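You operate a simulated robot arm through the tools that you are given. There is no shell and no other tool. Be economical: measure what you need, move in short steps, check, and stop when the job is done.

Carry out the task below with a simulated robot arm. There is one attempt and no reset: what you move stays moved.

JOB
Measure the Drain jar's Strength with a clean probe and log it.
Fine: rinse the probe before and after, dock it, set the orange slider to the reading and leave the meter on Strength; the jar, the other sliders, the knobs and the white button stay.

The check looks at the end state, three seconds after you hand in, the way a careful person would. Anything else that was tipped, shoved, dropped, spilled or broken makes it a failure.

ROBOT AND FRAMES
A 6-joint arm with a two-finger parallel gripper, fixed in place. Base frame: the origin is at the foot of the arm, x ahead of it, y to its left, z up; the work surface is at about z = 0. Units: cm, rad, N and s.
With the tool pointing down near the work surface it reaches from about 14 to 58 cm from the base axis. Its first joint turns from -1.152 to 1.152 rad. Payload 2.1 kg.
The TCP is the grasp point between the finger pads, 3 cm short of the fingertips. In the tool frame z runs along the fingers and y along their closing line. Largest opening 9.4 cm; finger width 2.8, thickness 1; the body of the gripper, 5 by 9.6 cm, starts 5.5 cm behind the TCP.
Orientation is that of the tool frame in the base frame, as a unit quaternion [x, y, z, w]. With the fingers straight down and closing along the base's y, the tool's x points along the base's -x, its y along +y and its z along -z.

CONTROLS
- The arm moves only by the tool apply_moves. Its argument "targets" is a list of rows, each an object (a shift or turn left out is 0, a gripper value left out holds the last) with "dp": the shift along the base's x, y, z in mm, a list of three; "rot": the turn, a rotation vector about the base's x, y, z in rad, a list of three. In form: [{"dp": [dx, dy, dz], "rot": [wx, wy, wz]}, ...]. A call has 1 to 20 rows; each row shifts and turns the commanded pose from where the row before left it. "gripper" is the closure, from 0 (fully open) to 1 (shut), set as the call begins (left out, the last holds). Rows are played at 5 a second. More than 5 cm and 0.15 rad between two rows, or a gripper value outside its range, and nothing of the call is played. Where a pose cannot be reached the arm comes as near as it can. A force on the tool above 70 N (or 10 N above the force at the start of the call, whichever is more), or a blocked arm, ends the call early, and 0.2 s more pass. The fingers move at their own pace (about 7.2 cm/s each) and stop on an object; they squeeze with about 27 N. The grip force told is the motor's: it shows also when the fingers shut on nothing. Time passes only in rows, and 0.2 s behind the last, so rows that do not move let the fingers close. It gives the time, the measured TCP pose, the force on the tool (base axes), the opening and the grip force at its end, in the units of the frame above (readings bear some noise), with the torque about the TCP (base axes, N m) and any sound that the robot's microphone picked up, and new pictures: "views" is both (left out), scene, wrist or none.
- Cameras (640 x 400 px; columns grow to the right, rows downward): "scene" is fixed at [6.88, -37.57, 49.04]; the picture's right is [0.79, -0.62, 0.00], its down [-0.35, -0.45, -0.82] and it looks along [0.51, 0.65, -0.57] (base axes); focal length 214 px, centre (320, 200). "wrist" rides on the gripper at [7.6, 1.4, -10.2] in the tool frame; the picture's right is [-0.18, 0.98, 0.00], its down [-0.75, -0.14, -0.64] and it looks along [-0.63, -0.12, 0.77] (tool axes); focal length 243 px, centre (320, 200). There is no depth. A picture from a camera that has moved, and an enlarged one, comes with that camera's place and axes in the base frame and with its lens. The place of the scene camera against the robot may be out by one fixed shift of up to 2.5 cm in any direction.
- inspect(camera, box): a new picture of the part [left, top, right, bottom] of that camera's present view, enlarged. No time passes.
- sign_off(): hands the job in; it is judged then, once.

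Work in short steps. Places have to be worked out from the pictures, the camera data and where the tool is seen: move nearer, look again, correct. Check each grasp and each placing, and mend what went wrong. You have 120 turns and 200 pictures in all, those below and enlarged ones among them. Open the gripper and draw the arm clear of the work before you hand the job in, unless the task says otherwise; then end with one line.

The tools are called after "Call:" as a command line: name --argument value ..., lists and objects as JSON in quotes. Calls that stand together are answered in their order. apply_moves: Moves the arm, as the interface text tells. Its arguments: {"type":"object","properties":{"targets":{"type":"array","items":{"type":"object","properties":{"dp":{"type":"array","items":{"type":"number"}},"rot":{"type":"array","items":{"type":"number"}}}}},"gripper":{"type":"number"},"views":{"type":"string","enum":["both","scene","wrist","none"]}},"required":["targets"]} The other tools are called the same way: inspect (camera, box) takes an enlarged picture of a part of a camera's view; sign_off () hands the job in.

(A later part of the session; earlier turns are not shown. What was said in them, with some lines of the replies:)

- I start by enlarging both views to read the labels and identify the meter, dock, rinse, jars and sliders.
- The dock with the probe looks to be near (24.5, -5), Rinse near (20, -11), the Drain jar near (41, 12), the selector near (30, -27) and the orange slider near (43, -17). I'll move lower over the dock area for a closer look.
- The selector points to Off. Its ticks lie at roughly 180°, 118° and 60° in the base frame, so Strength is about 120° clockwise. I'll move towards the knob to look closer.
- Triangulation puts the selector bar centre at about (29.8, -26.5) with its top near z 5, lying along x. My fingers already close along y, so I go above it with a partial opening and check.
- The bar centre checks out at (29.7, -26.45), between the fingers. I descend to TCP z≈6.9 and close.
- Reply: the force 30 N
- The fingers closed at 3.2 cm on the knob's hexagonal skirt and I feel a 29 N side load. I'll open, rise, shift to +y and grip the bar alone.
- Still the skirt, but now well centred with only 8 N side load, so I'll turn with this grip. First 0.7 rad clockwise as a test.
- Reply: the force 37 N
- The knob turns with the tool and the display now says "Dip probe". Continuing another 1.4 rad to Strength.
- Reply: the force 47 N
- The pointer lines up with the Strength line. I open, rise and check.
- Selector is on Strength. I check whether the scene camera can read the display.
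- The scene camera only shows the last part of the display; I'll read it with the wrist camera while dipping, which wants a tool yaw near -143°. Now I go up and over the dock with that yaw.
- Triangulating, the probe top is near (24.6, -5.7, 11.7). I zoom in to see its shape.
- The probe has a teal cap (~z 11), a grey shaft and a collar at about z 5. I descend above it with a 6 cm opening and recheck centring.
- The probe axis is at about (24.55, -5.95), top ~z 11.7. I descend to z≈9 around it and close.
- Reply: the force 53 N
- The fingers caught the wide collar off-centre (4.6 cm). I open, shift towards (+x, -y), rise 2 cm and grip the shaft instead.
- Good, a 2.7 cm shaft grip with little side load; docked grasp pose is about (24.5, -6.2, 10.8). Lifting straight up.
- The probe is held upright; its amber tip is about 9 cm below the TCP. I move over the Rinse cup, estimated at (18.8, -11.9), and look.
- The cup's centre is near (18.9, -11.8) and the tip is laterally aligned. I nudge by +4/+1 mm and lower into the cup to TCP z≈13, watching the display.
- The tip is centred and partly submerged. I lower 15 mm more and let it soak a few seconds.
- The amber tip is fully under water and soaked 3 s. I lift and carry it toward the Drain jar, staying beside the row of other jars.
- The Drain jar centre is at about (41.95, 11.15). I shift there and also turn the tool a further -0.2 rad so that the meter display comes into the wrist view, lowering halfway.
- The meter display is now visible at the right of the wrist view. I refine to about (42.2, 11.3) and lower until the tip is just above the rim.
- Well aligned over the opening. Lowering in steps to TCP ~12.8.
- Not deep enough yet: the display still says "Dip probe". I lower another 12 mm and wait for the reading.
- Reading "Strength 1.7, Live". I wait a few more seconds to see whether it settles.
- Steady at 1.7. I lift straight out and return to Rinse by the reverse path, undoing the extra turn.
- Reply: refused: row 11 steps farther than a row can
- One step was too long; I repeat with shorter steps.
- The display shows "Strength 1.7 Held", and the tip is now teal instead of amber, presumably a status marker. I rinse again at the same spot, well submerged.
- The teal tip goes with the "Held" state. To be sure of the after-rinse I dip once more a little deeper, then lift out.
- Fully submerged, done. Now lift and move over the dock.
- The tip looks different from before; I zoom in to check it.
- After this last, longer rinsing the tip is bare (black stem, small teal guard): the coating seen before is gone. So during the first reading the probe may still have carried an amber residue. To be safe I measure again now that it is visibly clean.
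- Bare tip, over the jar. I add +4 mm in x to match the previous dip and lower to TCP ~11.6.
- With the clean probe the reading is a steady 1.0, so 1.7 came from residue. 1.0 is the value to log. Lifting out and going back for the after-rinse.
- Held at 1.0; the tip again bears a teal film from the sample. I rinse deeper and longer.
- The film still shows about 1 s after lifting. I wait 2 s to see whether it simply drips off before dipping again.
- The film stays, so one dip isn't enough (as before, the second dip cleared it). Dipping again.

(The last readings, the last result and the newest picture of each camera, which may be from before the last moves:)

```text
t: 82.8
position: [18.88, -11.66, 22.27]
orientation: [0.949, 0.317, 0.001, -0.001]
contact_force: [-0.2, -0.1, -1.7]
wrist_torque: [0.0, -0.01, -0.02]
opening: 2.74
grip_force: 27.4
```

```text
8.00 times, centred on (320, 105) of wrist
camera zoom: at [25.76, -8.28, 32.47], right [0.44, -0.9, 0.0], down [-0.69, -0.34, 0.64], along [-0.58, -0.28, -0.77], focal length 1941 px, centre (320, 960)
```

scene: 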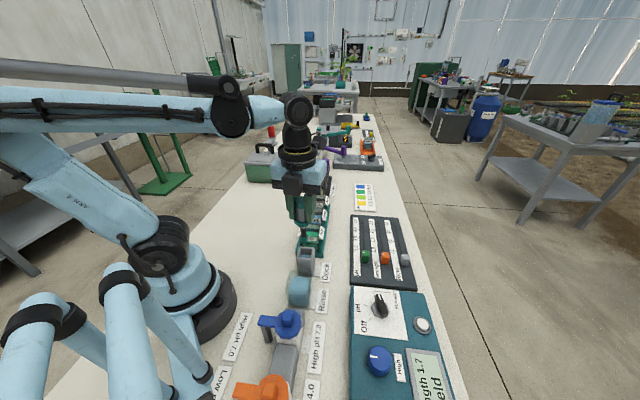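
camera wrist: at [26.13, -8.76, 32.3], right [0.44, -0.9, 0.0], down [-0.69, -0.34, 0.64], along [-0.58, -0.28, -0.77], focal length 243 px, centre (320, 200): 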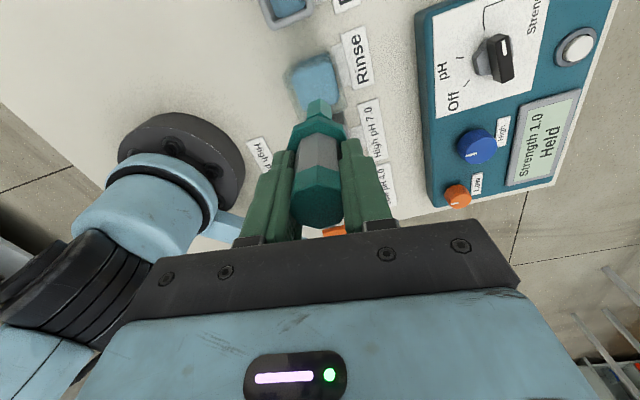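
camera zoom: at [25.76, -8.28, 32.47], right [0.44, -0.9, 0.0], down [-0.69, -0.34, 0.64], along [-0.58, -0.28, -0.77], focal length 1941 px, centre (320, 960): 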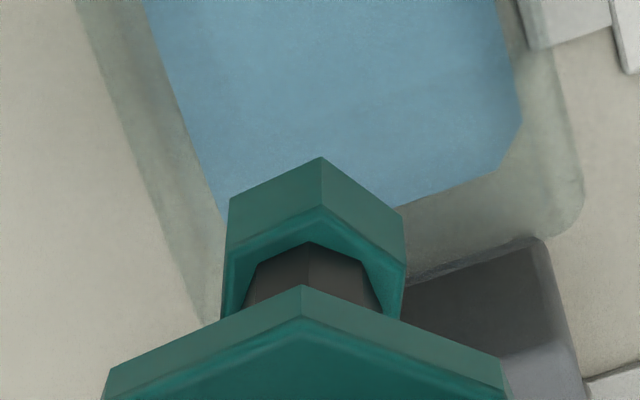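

Clean now. I move over the dock to the recorded grasp position.

Call:
apply_moves --targets '[{"dp": [28, 27, 0]}, {"dp": [28, 28, -5]}, {"dp": [0, 0, -20]}, {}, {}]' --views "wrist"

Call:
inspect --camera "wrist" --box '[260, 30, 380, 140]'

Call:
inspect --camera "scene" --box '[270, 190, 350, 290]'

```text
t: 84.0
position: [24.61, -6.46, 19.34]
orientation: [0.949, 0.316, 0.0, 0.0]
contact_force: [0.1, 0.5, -1.2]
wrist_torque: [-0.01, 0.02, 0.02]
opening: 2.7
grip_force: 26.8
camera wrist: at [31.39, -2.97, 29.76], right [0.44, -0.9, 0.0], down [-0.69, -0.34, 0.64], along [-0.58, -0.28, -0.77], focal length 243 px, centre (320, 200)
```

wrist: 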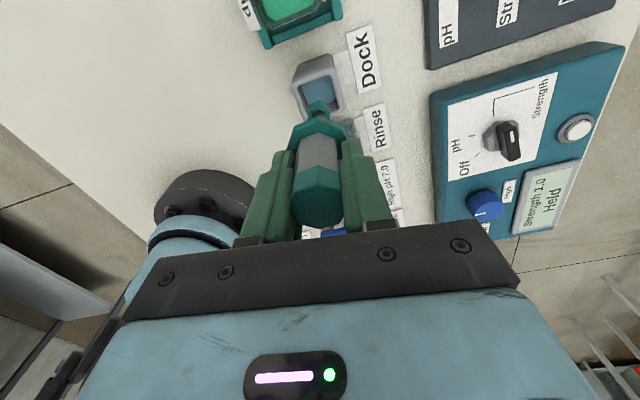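

```text
3.64 times, centred on (320, 85) of wrist
camera zoom: at [31.39, -2.97, 29.76], right [0.44, -0.9, 0.0], down [-0.69, -0.34, 0.64], along [-0.58, -0.28, -0.77], focal length 882 px, centre (320, 618)
```

zoom: 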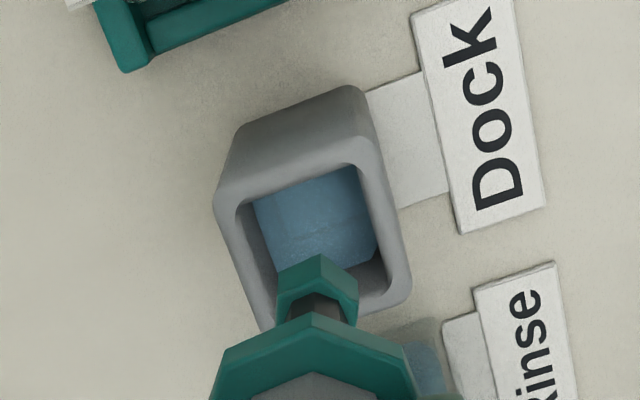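

```text
4.00 times, centred on (310, 240) of scene
camera zoom: at [6.88, -37.57, 49.04], right [0.79, -0.62, 0.0], down [-0.35, -0.45, -0.82], along [0.51, 0.65, -0.57], focal length 858 px, centre (360, 40)
```

zoom: 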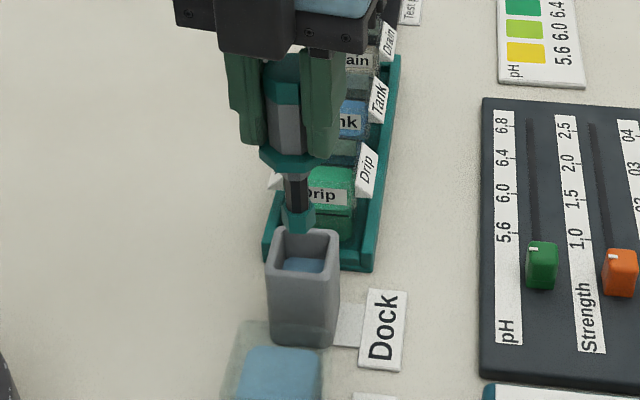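

Nicely over the dock opening. I shift +1.5 mm in y and lower 45 mm, then check.

Call:
apply_moves --targets '[{"dp": [0, 1.5, -20]}, {"dp": [0, 0, -15]}, {"dp": [0, 0, -10]}, {}, {}]' --views "none"

Call:
inspect --camera "wrist" --box '[260, 30, 380, 140]'

Call:
inspect --camera "scene" --box '[270, 190, 350, 290]'

```text
t: 85.2
position: [24.66, -6.14, 15.06]
orientation: [0.949, 0.316, 0.0, 0.0]
contact_force: [0.1, 0.7, -1.8]
wrist_torque: [0.0, -0.06, -0.01]
opening: 2.72
grip_force: 27.3
```

```text
3.64 times, centred on (320, 85) of wrist
camera zoom: at [31.49, -2.74, 25.28], right [0.44, -0.9, 0.0], down [-0.69, -0.34, 0.64], along [-0.58, -0.28, -0.77], focal length 882 px, centre (320, 618)
```

zoom: 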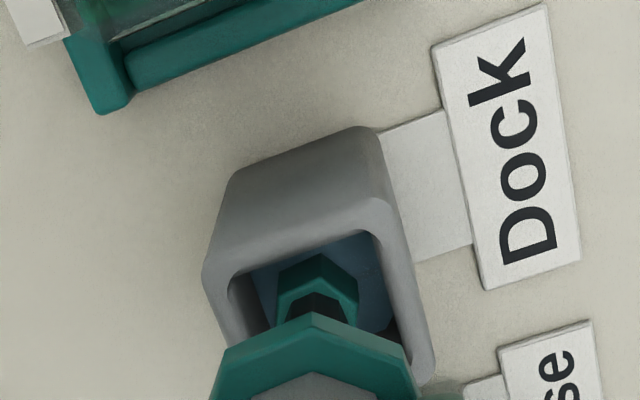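

```text
4.00 times, centred on (310, 240) of scene
camera zoom: at [6.88, -37.57, 49.04], right [0.79, -0.62, 0.0], down [-0.35, -0.45, -0.82], along [0.51, 0.65, -0.57], focal length 858 px, centre (360, 40)
```

zoom: 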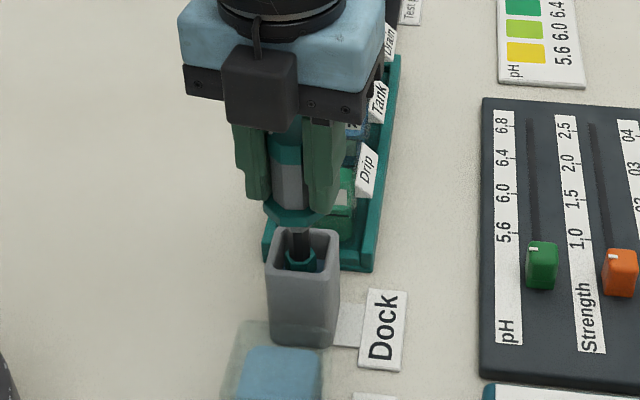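

The tip is inside the dock, centred. I lower the remaining ~41 mm in small steps, force-watched.

Call:
apply_moves --targets '[{"dp": [0, 0, -12]}, {"dp": [0, 0, -12]}, {"dp": [0, 0, -10]}, {"dp": [0, 0, -5]}, {}, {}]' --views "wrist"

Call:
inspect --camera "scene" --box '[270, 190, 350, 290]'

```text
t: 86.6
position: [24.47, -6.01, 11.32]
orientation: [0.949, 0.316, 0.0, 0.0]
contact_force: [-0.5, -0.6, -0.8]
wrist_torque: [0.0, -0.02, 0.01]
opening: 2.71
grip_force: 27.5
camera wrist: at [31.33, -2.67, 21.5], right [0.44, -0.9, 0.0], down [-0.69, -0.34, 0.64], along [-0.58, -0.28, -0.77], focal length 243 px, centre (320, 200)
```

wrist: 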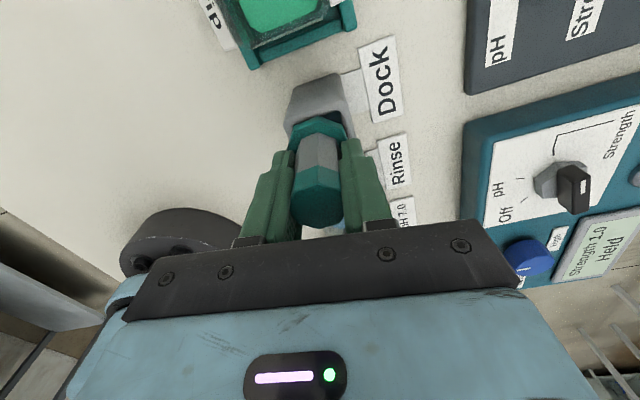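

```text
4.00 times, centred on (310, 240) of scene
camera zoom: at [6.88, -37.57, 49.04], right [0.79, -0.62, 0.0], down [-0.35, -0.45, -0.82], along [0.51, 0.65, -0.57], focal length 858 px, centre (360, 40)
```

zoom: 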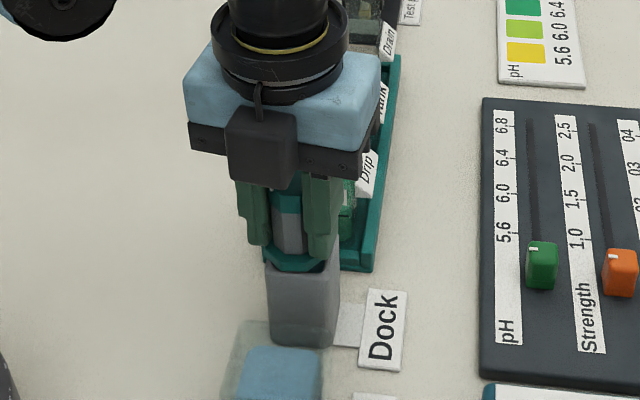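

About 4 mm above the original height; I lower until it seats.

Call:
apply_moves --targets '[{"dp": [0, 0, -2]}, {"dp": [0, 0, -2]}, {}]' --views "none"

Call:
inspect --camera "scene" --box '[270, 190, 350, 290]'

```text
t: 87.4
position: [24.5, -6.12, 10.93]
orientation: [0.949, 0.316, 0.0, 0.001]
contact_force: [1.5, -0.7, 15.6]
wrist_torque: [-0.02, 0.2, -0.05]
opening: 2.72
grip_force: 27.2
```

```text
4.00 times, centred on (310, 240) of scene
camera zoom: at [6.87, -37.57, 49.04], right [0.79, -0.62, 0.0], down [-0.35, -0.45, -0.82], along [0.51, 0.65, -0.57], focal length 858 px, centre (360, 40)
```

zoom: 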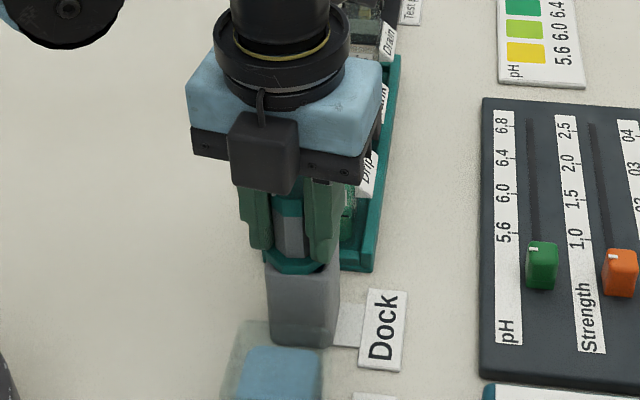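

Seated (15 N upward reaction). I relax slightly, open and rise.

Call:
apply_moves --targets '[{"dp": [0, 0, 1]}, {}]' --views "none"

Call:
apply_moves --targets '[{}, {}, {"dp": [0, 0, 20]}, {"dp": [0, 0, 40]}, {"dp": [0, 0, 45]}, {"dp": [0, 0, 40]}, {}]' --gripper 0.3 --views "both"

Call:
inspect --camera "wrist" --box '[260, 0, 400, 170]'

Call:
inspect --camera "scene" --box '[270, 190, 430, 290]'

```text
t: 88.0
position: [24.55, -6.15, 10.98]
orientation: [0.949, 0.316, 0.0, 0.0]
contact_force: [-0.1, 0.6, -1.4]
wrist_torque: [0.03, 0.03, 0.02]
opening: 2.71
grip_force: 26.9
```

```text
t: 89.6
position: [24.57, -5.8, 25.65]
orientation: [0.949, 0.316, 0.0, 0.0]
contact_force: [-0.3, -0.1, -0.4]
wrist_torque: [-0.05, 0.0, 0.02]
opening: 6.57
grip_force: 0.0
camera wrist: at [31.38, -2.41, 35.85], right [0.44, -0.9, 0.0], down [-0.69, -0.34, 0.64], along [-0.58, -0.28, -0.77], focal length 243 px, centre (320, 200)
```

scene: 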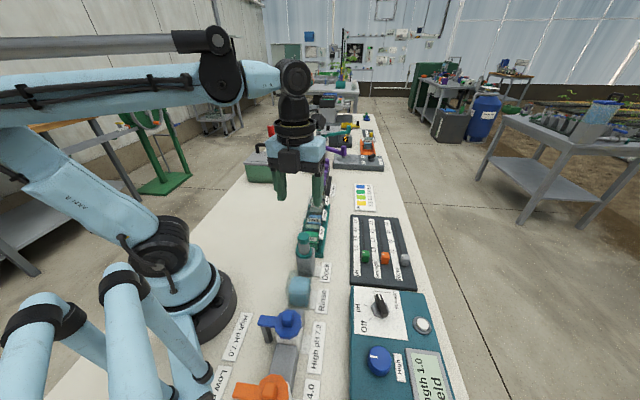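
wrist: 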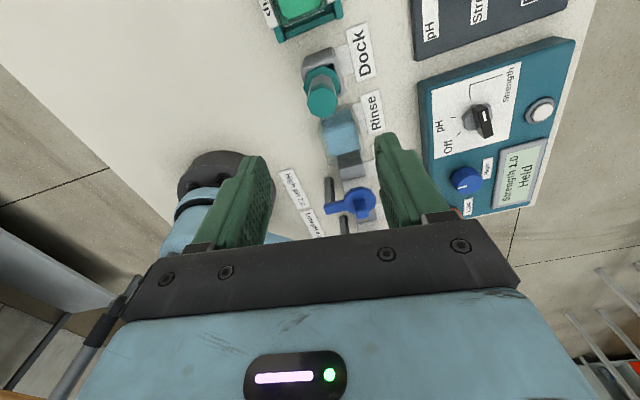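

```text
2.35 times, centred on (330, 85) of wrist
camera zoom: at [31.38, -2.41, 35.85], right [0.44, -0.9, 0.0], down [-0.69, -0.34, 0.64], along [-0.58, -0.28, -0.77], focal length 571 px, centre (296, 471)
```

zoom: 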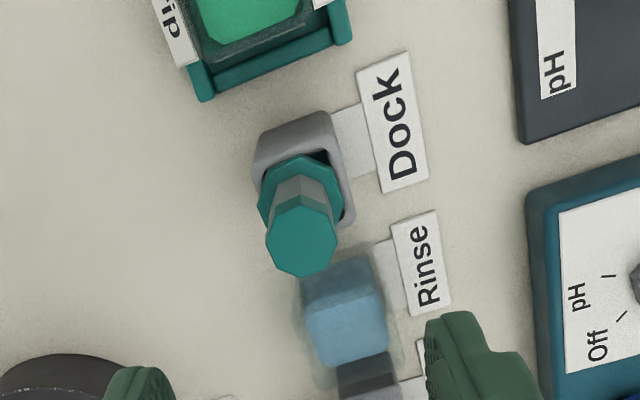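

```text
4.00 times, centred on (350, 240) of scene
camera zoom: at [6.88, -37.57, 49.04], right [0.79, -0.62, 0.0], down [-0.35, -0.45, -0.82], along [0.51, 0.65, -0.57], focal length 858 px, centre (200, 40)
```

zoom: 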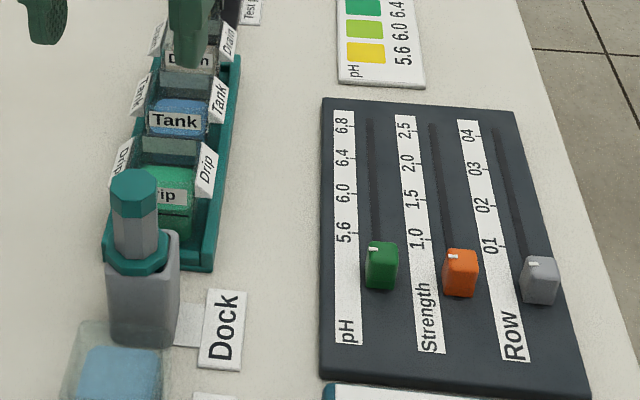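

The probe is docked as before, and the display holds 1.0. Now the orange slider, near (42.3, -17.5). I move above it, turning the tool so the fingers close along the slot.

Call:
apply_moves --targets '[{"dp": [14, -9, 0], "rot": [0, 0, 0.145]}, {"dp": [14, -9, 0], "rot": [0, 0, 0.145]}, {"dp": [14, -9, 0], "rot": [0, 0, 0.145]}, {"dp": [14, -9, 0], "rot": [0, 0, 0.145]}, {"dp": [14, -9, 0], "rot": [0, 0, 0.145]}, {"dp": [14, -9, 0], "rot": [0, 0, 0.145]}, {"dp": [14, -9, 0], "rot": [0, 0, 0.145]}, {"dp": [14, -9, -10], "rot": [0, 0, 0.145]}, {"dp": [14, -9, -10], "rot": [0, 0, 0.145]}, {"dp": [14, -9, -10], "rot": [0, 0, 0.145]}, {"dp": [14, -9, -10], "rot": [0, 0, 0.145]}, {"dp": [12, -9, -10], "rot": [0, 0, 0.145]}, {}, {}]' --gripper 0.45 --views "both"

Call:
inspect --camera "wrist" --box '[220, 30, 420, 200]'

```text
t: 92.6
position: [41.22, -16.77, 20.37]
orientation: [0.37, 0.929, 0.001, 0.0]
contact_force: [-0.3, -0.9, 0.1]
wrist_torque: [0.01, 0.02, 0.05]
opening: 5.15
grip_force: 0.2
camera wrist: at [36.62, -10.56, 30.68], right [0.81, 0.59, 0.0], down [0.45, -0.62, 0.64], along [0.38, -0.52, -0.77], focal length 243 px, centre (320, 200)
```

scene: 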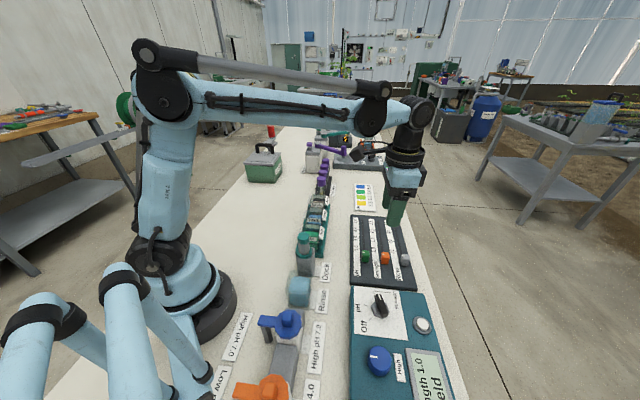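
wrist: 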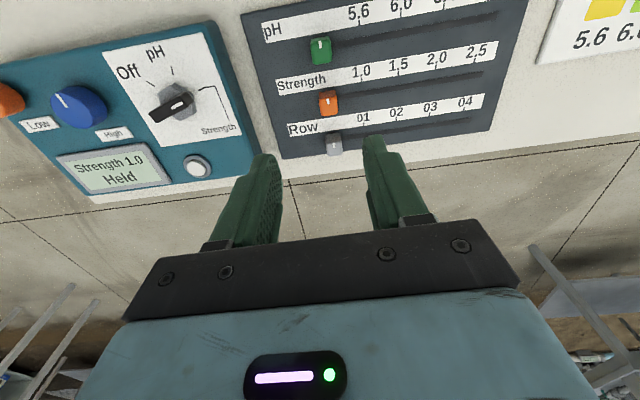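

```text
2.35 times, centred on (320, 115) of wrist
camera zoom: at [36.62, -10.56, 30.68], right [0.81, 0.59, 0.0], down [0.45, -0.62, 0.64], along [0.38, -0.52, -0.77], focal length 571 px, centre (320, 400)
```

zoom: 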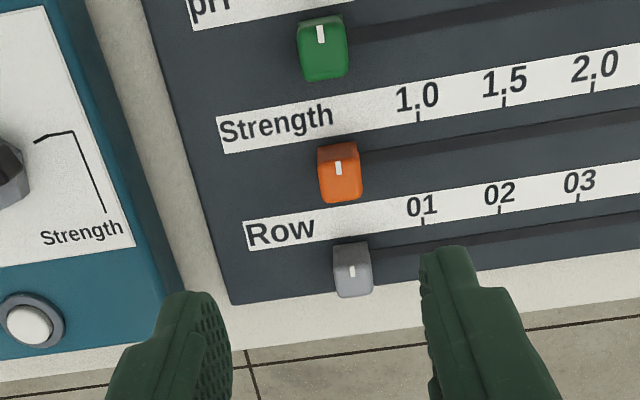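

Ticks: 1.0 to 1.5 spans about 3.95 cm along direction (0.69, 0.72), and the index is about 3.95 cm short of 1.0 (i.e. at 0.5). I go down over the slider at about (42.9, -17.55).

Call:
apply_moves --targets '[{"dp": [8, -4, -30]}, {"dp": [9, -4, -40]}, {"dp": [0, 0, -35]}, {}, {}]' --views "both"

Call:
inspect --camera "wrist" --box '[220, 60, 420, 220]'

```text
t: 93.8
position: [42.67, -17.93, 9.77]
orientation: [0.371, 0.929, 0.001, 0.0]
contact_force: [0.2, -0.1, -0.2]
wrist_torque: [0.01, 0.0, -0.01]
opening: 5.16
grip_force: 0.1
camera wrist: at [38.07, -11.55, 20.03], right [0.81, 0.59, 0.0], down [0.45, -0.62, 0.64], along [0.38, -0.52, -0.77], focal length 243 px, centre (320, 200)
```

scene: 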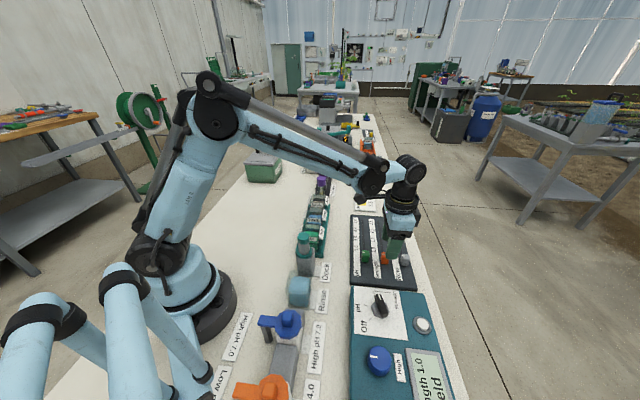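
wrist: 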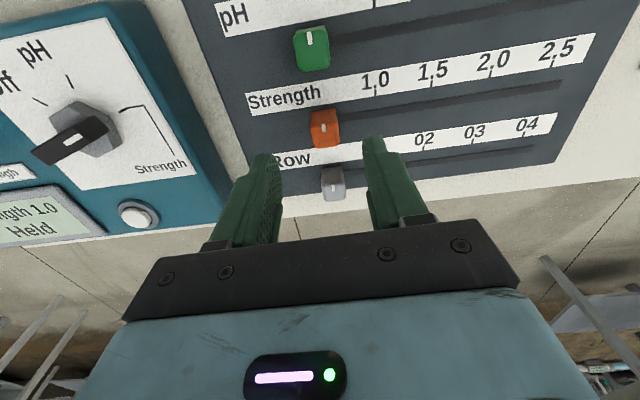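

```text
2.50 times, centred on (320, 140) of wrist
camera zoom: at [38.07, -11.55, 20.03], right [0.81, 0.59, 0.0], down [0.45, -0.62, 0.64], along [0.38, -0.52, -0.77], focal length 606 px, centre (320, 350)
```

zoom: 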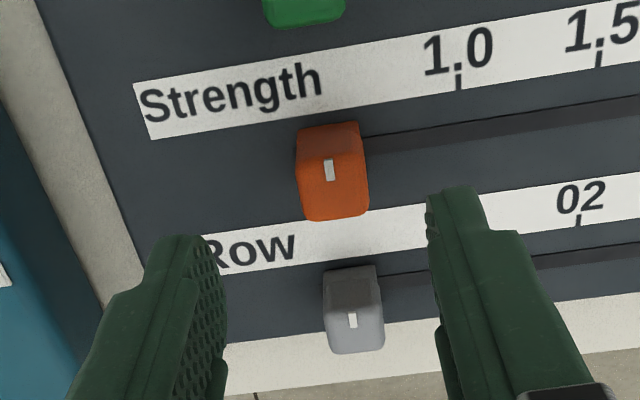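

Slider index at (42.4, -17.0, 3.9). I shift 4 mm along the slot to centre and lower to TCP ~5.6, watching force, then close.

Call:
apply_moves --targets '[{"dp": [3, 3, -15]}, {"dp": [0, 0, -15]}, {"dp": [0, 0, -11]}, {}]' --views "wrist"

Call:
inspect --camera "wrist" --box '[220, 60, 420, 220]'

```text
t: 94.8
position: [43.1, -17.48, 5.65]
orientation: [0.371, 0.929, -0.001, 0.0]
contact_force: [1.2, -1.4, -0.6]
wrist_torque: [0.0, 0.06, 0.02]
opening: 5.18
grip_force: 0.0
camera wrist: at [38.45, -11.27, 16.0], right [0.81, 0.59, 0.0], down [0.45, -0.62, 0.64], along [0.38, -0.52, -0.77], focal length 243 px, centre (320, 200)
```

wrist: 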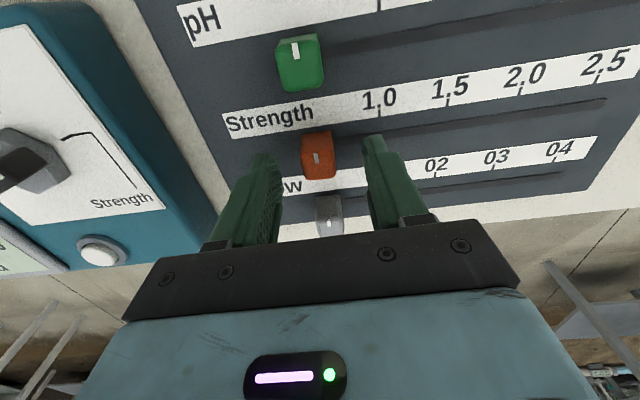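

```text
2.50 times, centred on (320, 140) of wrist
camera zoom: at [38.45, -11.27, 16.0], right [0.81, 0.59, 0.0], down [0.45, -0.62, 0.64], along [0.38, -0.52, -0.77], focal length 606 px, centre (320, 350)
```

zoom: 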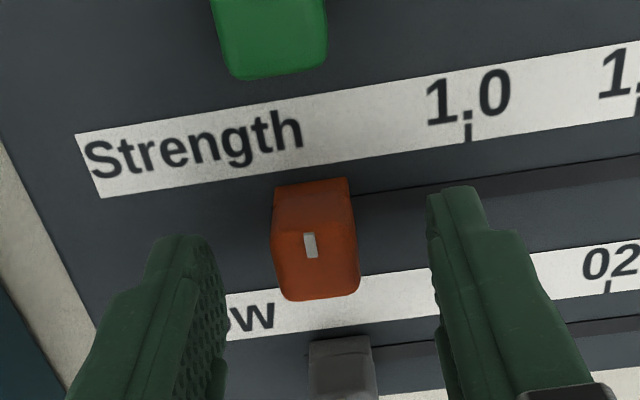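

Fingers straddle the orange slider symmetrically. Closing.

Call:
apply_moves --targets '[{}, {}, {}, {}]' --gripper 1 --views "wrist"

```text
t: 95.8
position: [43.09, -17.56, 5.64]
orientation: [0.37, 0.929, 0.0, 0.001]
contact_force: [-1.2, -0.4, -4.1]
wrist_torque: [-0.04, -0.02, -0.95]
opening: 1.94
grip_force: 44.6
camera wrist: at [38.45, -11.28, 16.0], right [0.81, 0.59, 0.0], down [0.45, -0.62, 0.64], along [0.38, -0.52, -0.77], focal length 243 px, centre (320, 200)
```

wrist: 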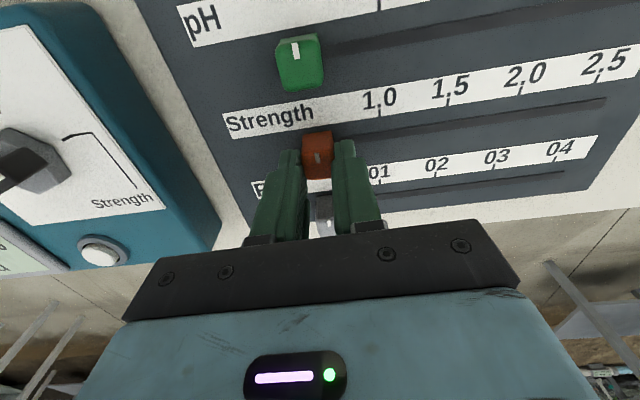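

Gripped (1.94 cm). I slide 39 mm along the slot in small steps and compare with the tick.

Call:
apply_moves --targets '[{"dp": [4.5, 4.7, 0]}, {"dp": [4.5, 4.7, 0]}, {"dp": [4.5, 4.7, 0]}, {"dp": [4.5, 4.7, 0]}, {"dp": [4.5, 4.7, 0]}, {"dp": [4.5, 4.7, 0]}, {}]' --views "wrist"

Call:
inspect --camera "wrist" --box '[220, 60, 420, 220]'

Call:
inspect --camera "scene" --box '[340, 205, 430, 295]'

```text
t: 97.4
position: [46.04, -14.76, 5.71]
orientation: [0.371, 0.929, 0.001, 0.0]
contact_force: [3.1, -3.0, 32.2]
wrist_torque: [-0.39, -0.33, -0.87]
opening: 1.95
grip_force: 45.3
camera wrist: at [41.27, -8.44, 15.97], right [0.81, 0.59, 0.0], down [0.45, -0.62, 0.64], along [0.38, -0.52, -0.77], focal length 243 px, centre (320, 200)
```

wrist: 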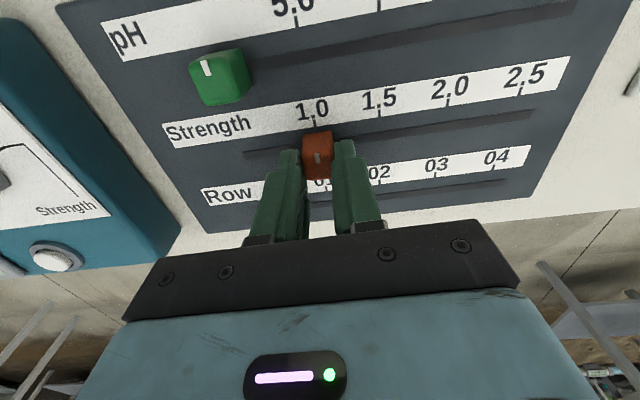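

```text
2.50 times, centred on (320, 140) of wrist
camera zoom: at [41.27, -8.44, 15.97], right [0.81, 0.59, 0.0], down [0.45, -0.62, 0.64], along [0.38, -0.52, -0.77], focal length 606 px, centre (320, 350)
```

zoom: 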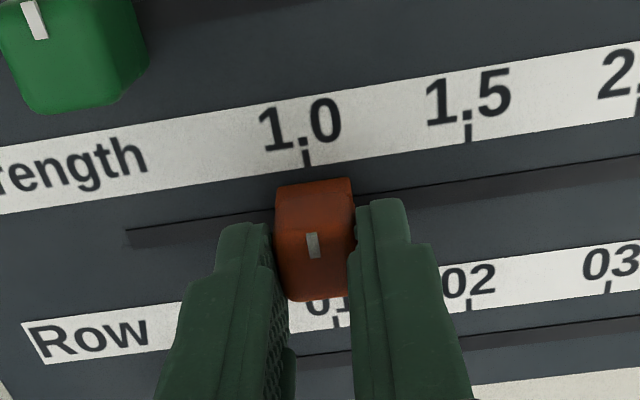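

```text
4.44 times, centred on (385, 250) of scene
camera zoom: at [6.86, -37.56, 49.05], right [0.79, -0.62, 0.0], down [-0.35, -0.45, -0.82], along [0.51, 0.65, -0.57], focal length 953 px, centre (31, -22)
```

zoom: 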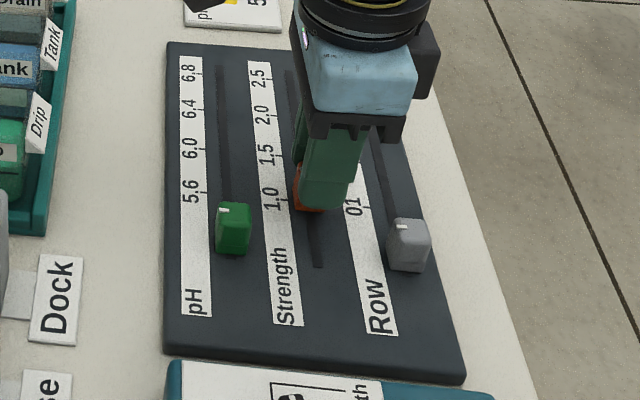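

The index computes to within about 1 mm of the 1.0 tick (0.1 on the scale is 8 mm). I release, rise straight and check.

Call:
apply_moves --targets '[{}, {}, {}, {"dp": [0, 0, 30]}, {"dp": [0, 0, 40]}, {"dp": [0, 0, 40]}, {}]' --gripper 0.5 --views "both"

Call:
inspect --camera "wrist" --box '[220, 30, 420, 200]'

Call:
inspect --camera "scene" --box '[340, 205, 430, 295]'

```text
t: 99.0
position: [46.09, -14.96, 16.73]
orientation: [0.371, 0.929, 0.0, 0.001]
contact_force: [0.2, 0.7, 0.0]
wrist_torque: [0.02, 0.01, 0.02]
opening: 4.69
grip_force: 0.0
camera wrist: at [41.36, -8.69, 26.97], right [0.81, 0.59, 0.0], down [0.45, -0.62, 0.64], along [0.38, -0.52, -0.77], focal length 243 px, centre (320, 200)
```

scene: 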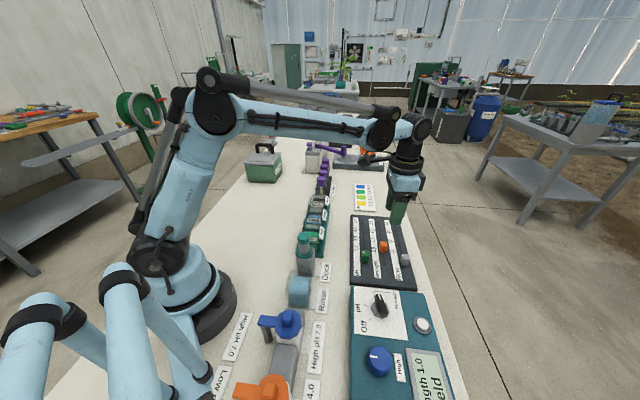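
wrist: 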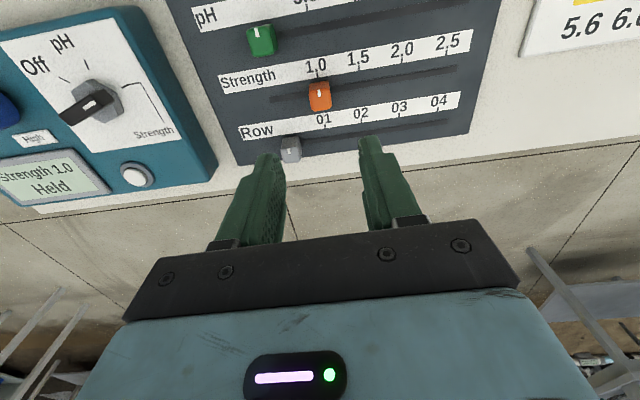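

```text
2.35 times, centred on (320, 115) of wrist
camera zoom: at [41.36, -8.69, 26.97], right [0.81, 0.59, 0.0], down [0.45, -0.62, 0.64], along [0.38, -0.52, -0.77], focal length 571 px, centre (320, 400)
```

zoom: 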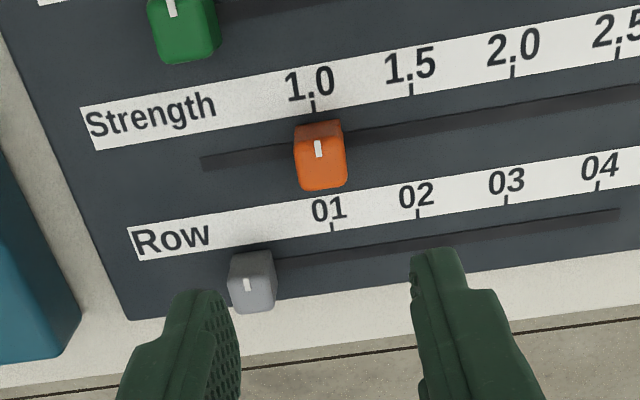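

```text
4.44 times, centred on (385, 250) of scene
camera zoom: at [6.88, -37.57, 49.04], right [0.79, -0.62, 0.0], down [-0.35, -0.45, -0.82], along [0.51, 0.65, -0.57], focal length 953 px, centre (31, -22)
```

zoom: 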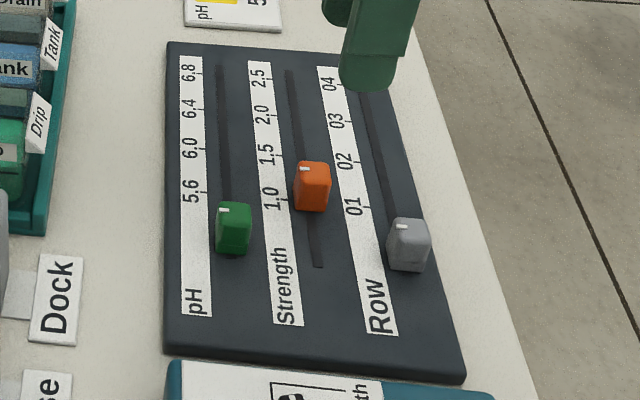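

The index sits at the 1.0 tick (within ~0.2 mm by my calculation); green and grey sliders unmoved. I open and draw the arm clear, then take a final look.

Call:
apply_moves --targets '[{"dp": [0, 0, 45]}, {"dp": [0, 0, 45]}, {"dp": [-20, 20, 40]}, {"dp": [-30, 30, 30]}, {"dp": [-30, 35, 10]}, {"dp": [-30, 35, 0]}, {"dp": [-30, 35, 0]}, {}, {}]' --gripper 0 --views "both"

Call:
inspect --camera "scene" --box '[240, 160, 460, 400]'

```text
refused: row 4 steps farther than a row can; nothing moved
```

```text
1.67 times, centred on (350, 280) of scene
camera zoom: at [6.88, -37.57, 49.04], right [0.79, -0.62, 0.0], down [-0.35, -0.45, -0.82], along [0.51, 0.65, -0.57], focal length 358 px, centre (270, 67)
```

zoom: 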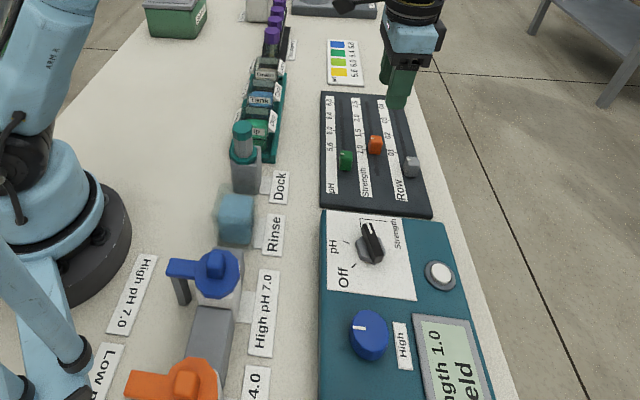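

One step was too long; repeating with shorter ones.

Call:
apply_moves --targets '[{"dp": [0, 0, 45]}, {"dp": [0, 0, 45]}, {"dp": [-20, 20, 35]}, {"dp": [-25, 25, 30]}, {"dp": [-30, 30, 10]}, {"dp": [-30, 35, 0]}, {"dp": [-30, 35, 0]}, {}, {}]' --gripper 0 --views "both"

Call:
inspect --camera "scene" --box '[240, 160, 460, 400]'

```text
t: 101.0
position: [32.27, -0.3, 33.38]
orientation: [0.371, 0.929, 0.001, 0.0]
contact_force: [-0.2, 0.3, -1.0]
wrist_torque: [-0.01, 0.01, -0.04]
opening: 9.41
grip_force: 0.1
camera wrist: at [27.66, 5.97, 43.59], right [0.81, 0.59, 0.0], down [0.45, -0.62, 0.64], along [0.38, -0.52, -0.77], focal length 243 px, centre (320, 200)
```

scene: 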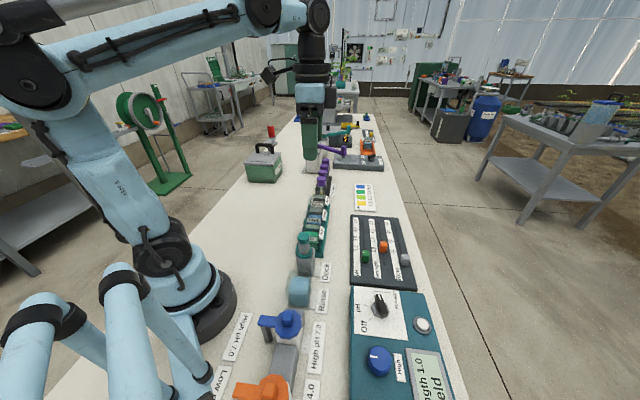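
wrist: 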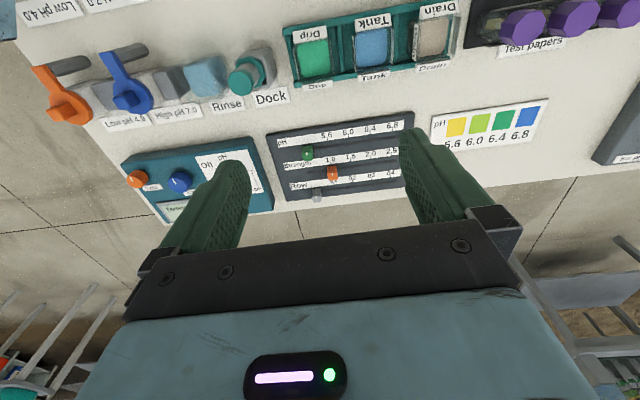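

```text
1.67 times, centred on (350, 280) of scene
camera zoom: at [6.88, -37.57, 49.04], right [0.79, -0.62, 0.0], down [-0.35, -0.45, -0.82], along [0.51, 0.65, -0.57], focal length 358 px, centre (270, 67)
```

zoom: 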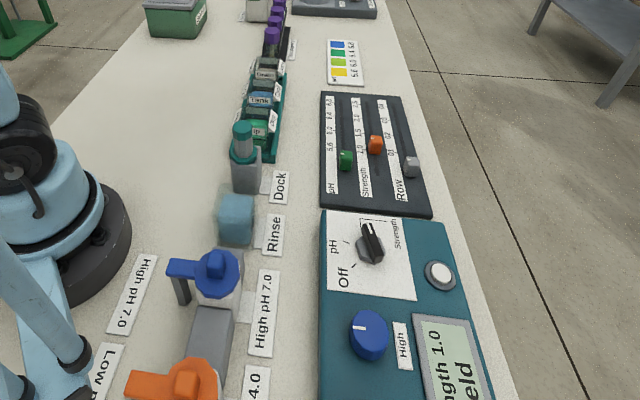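

Everything is in place: probe docked, meter on Strength holding 1.0, orange slider at 1.0, nothing else moved, arm clear. Handing in.

Call:
sign_off

```text
The job is handed in.
```

The Drain jar's Strength is 1.0, and the orange slider is set to it; a first reading of 1.7 came from residue still on the probe, so I rinsed until it was visibly clean, measured again, rinsed and docked it, and left the meter on Strength.
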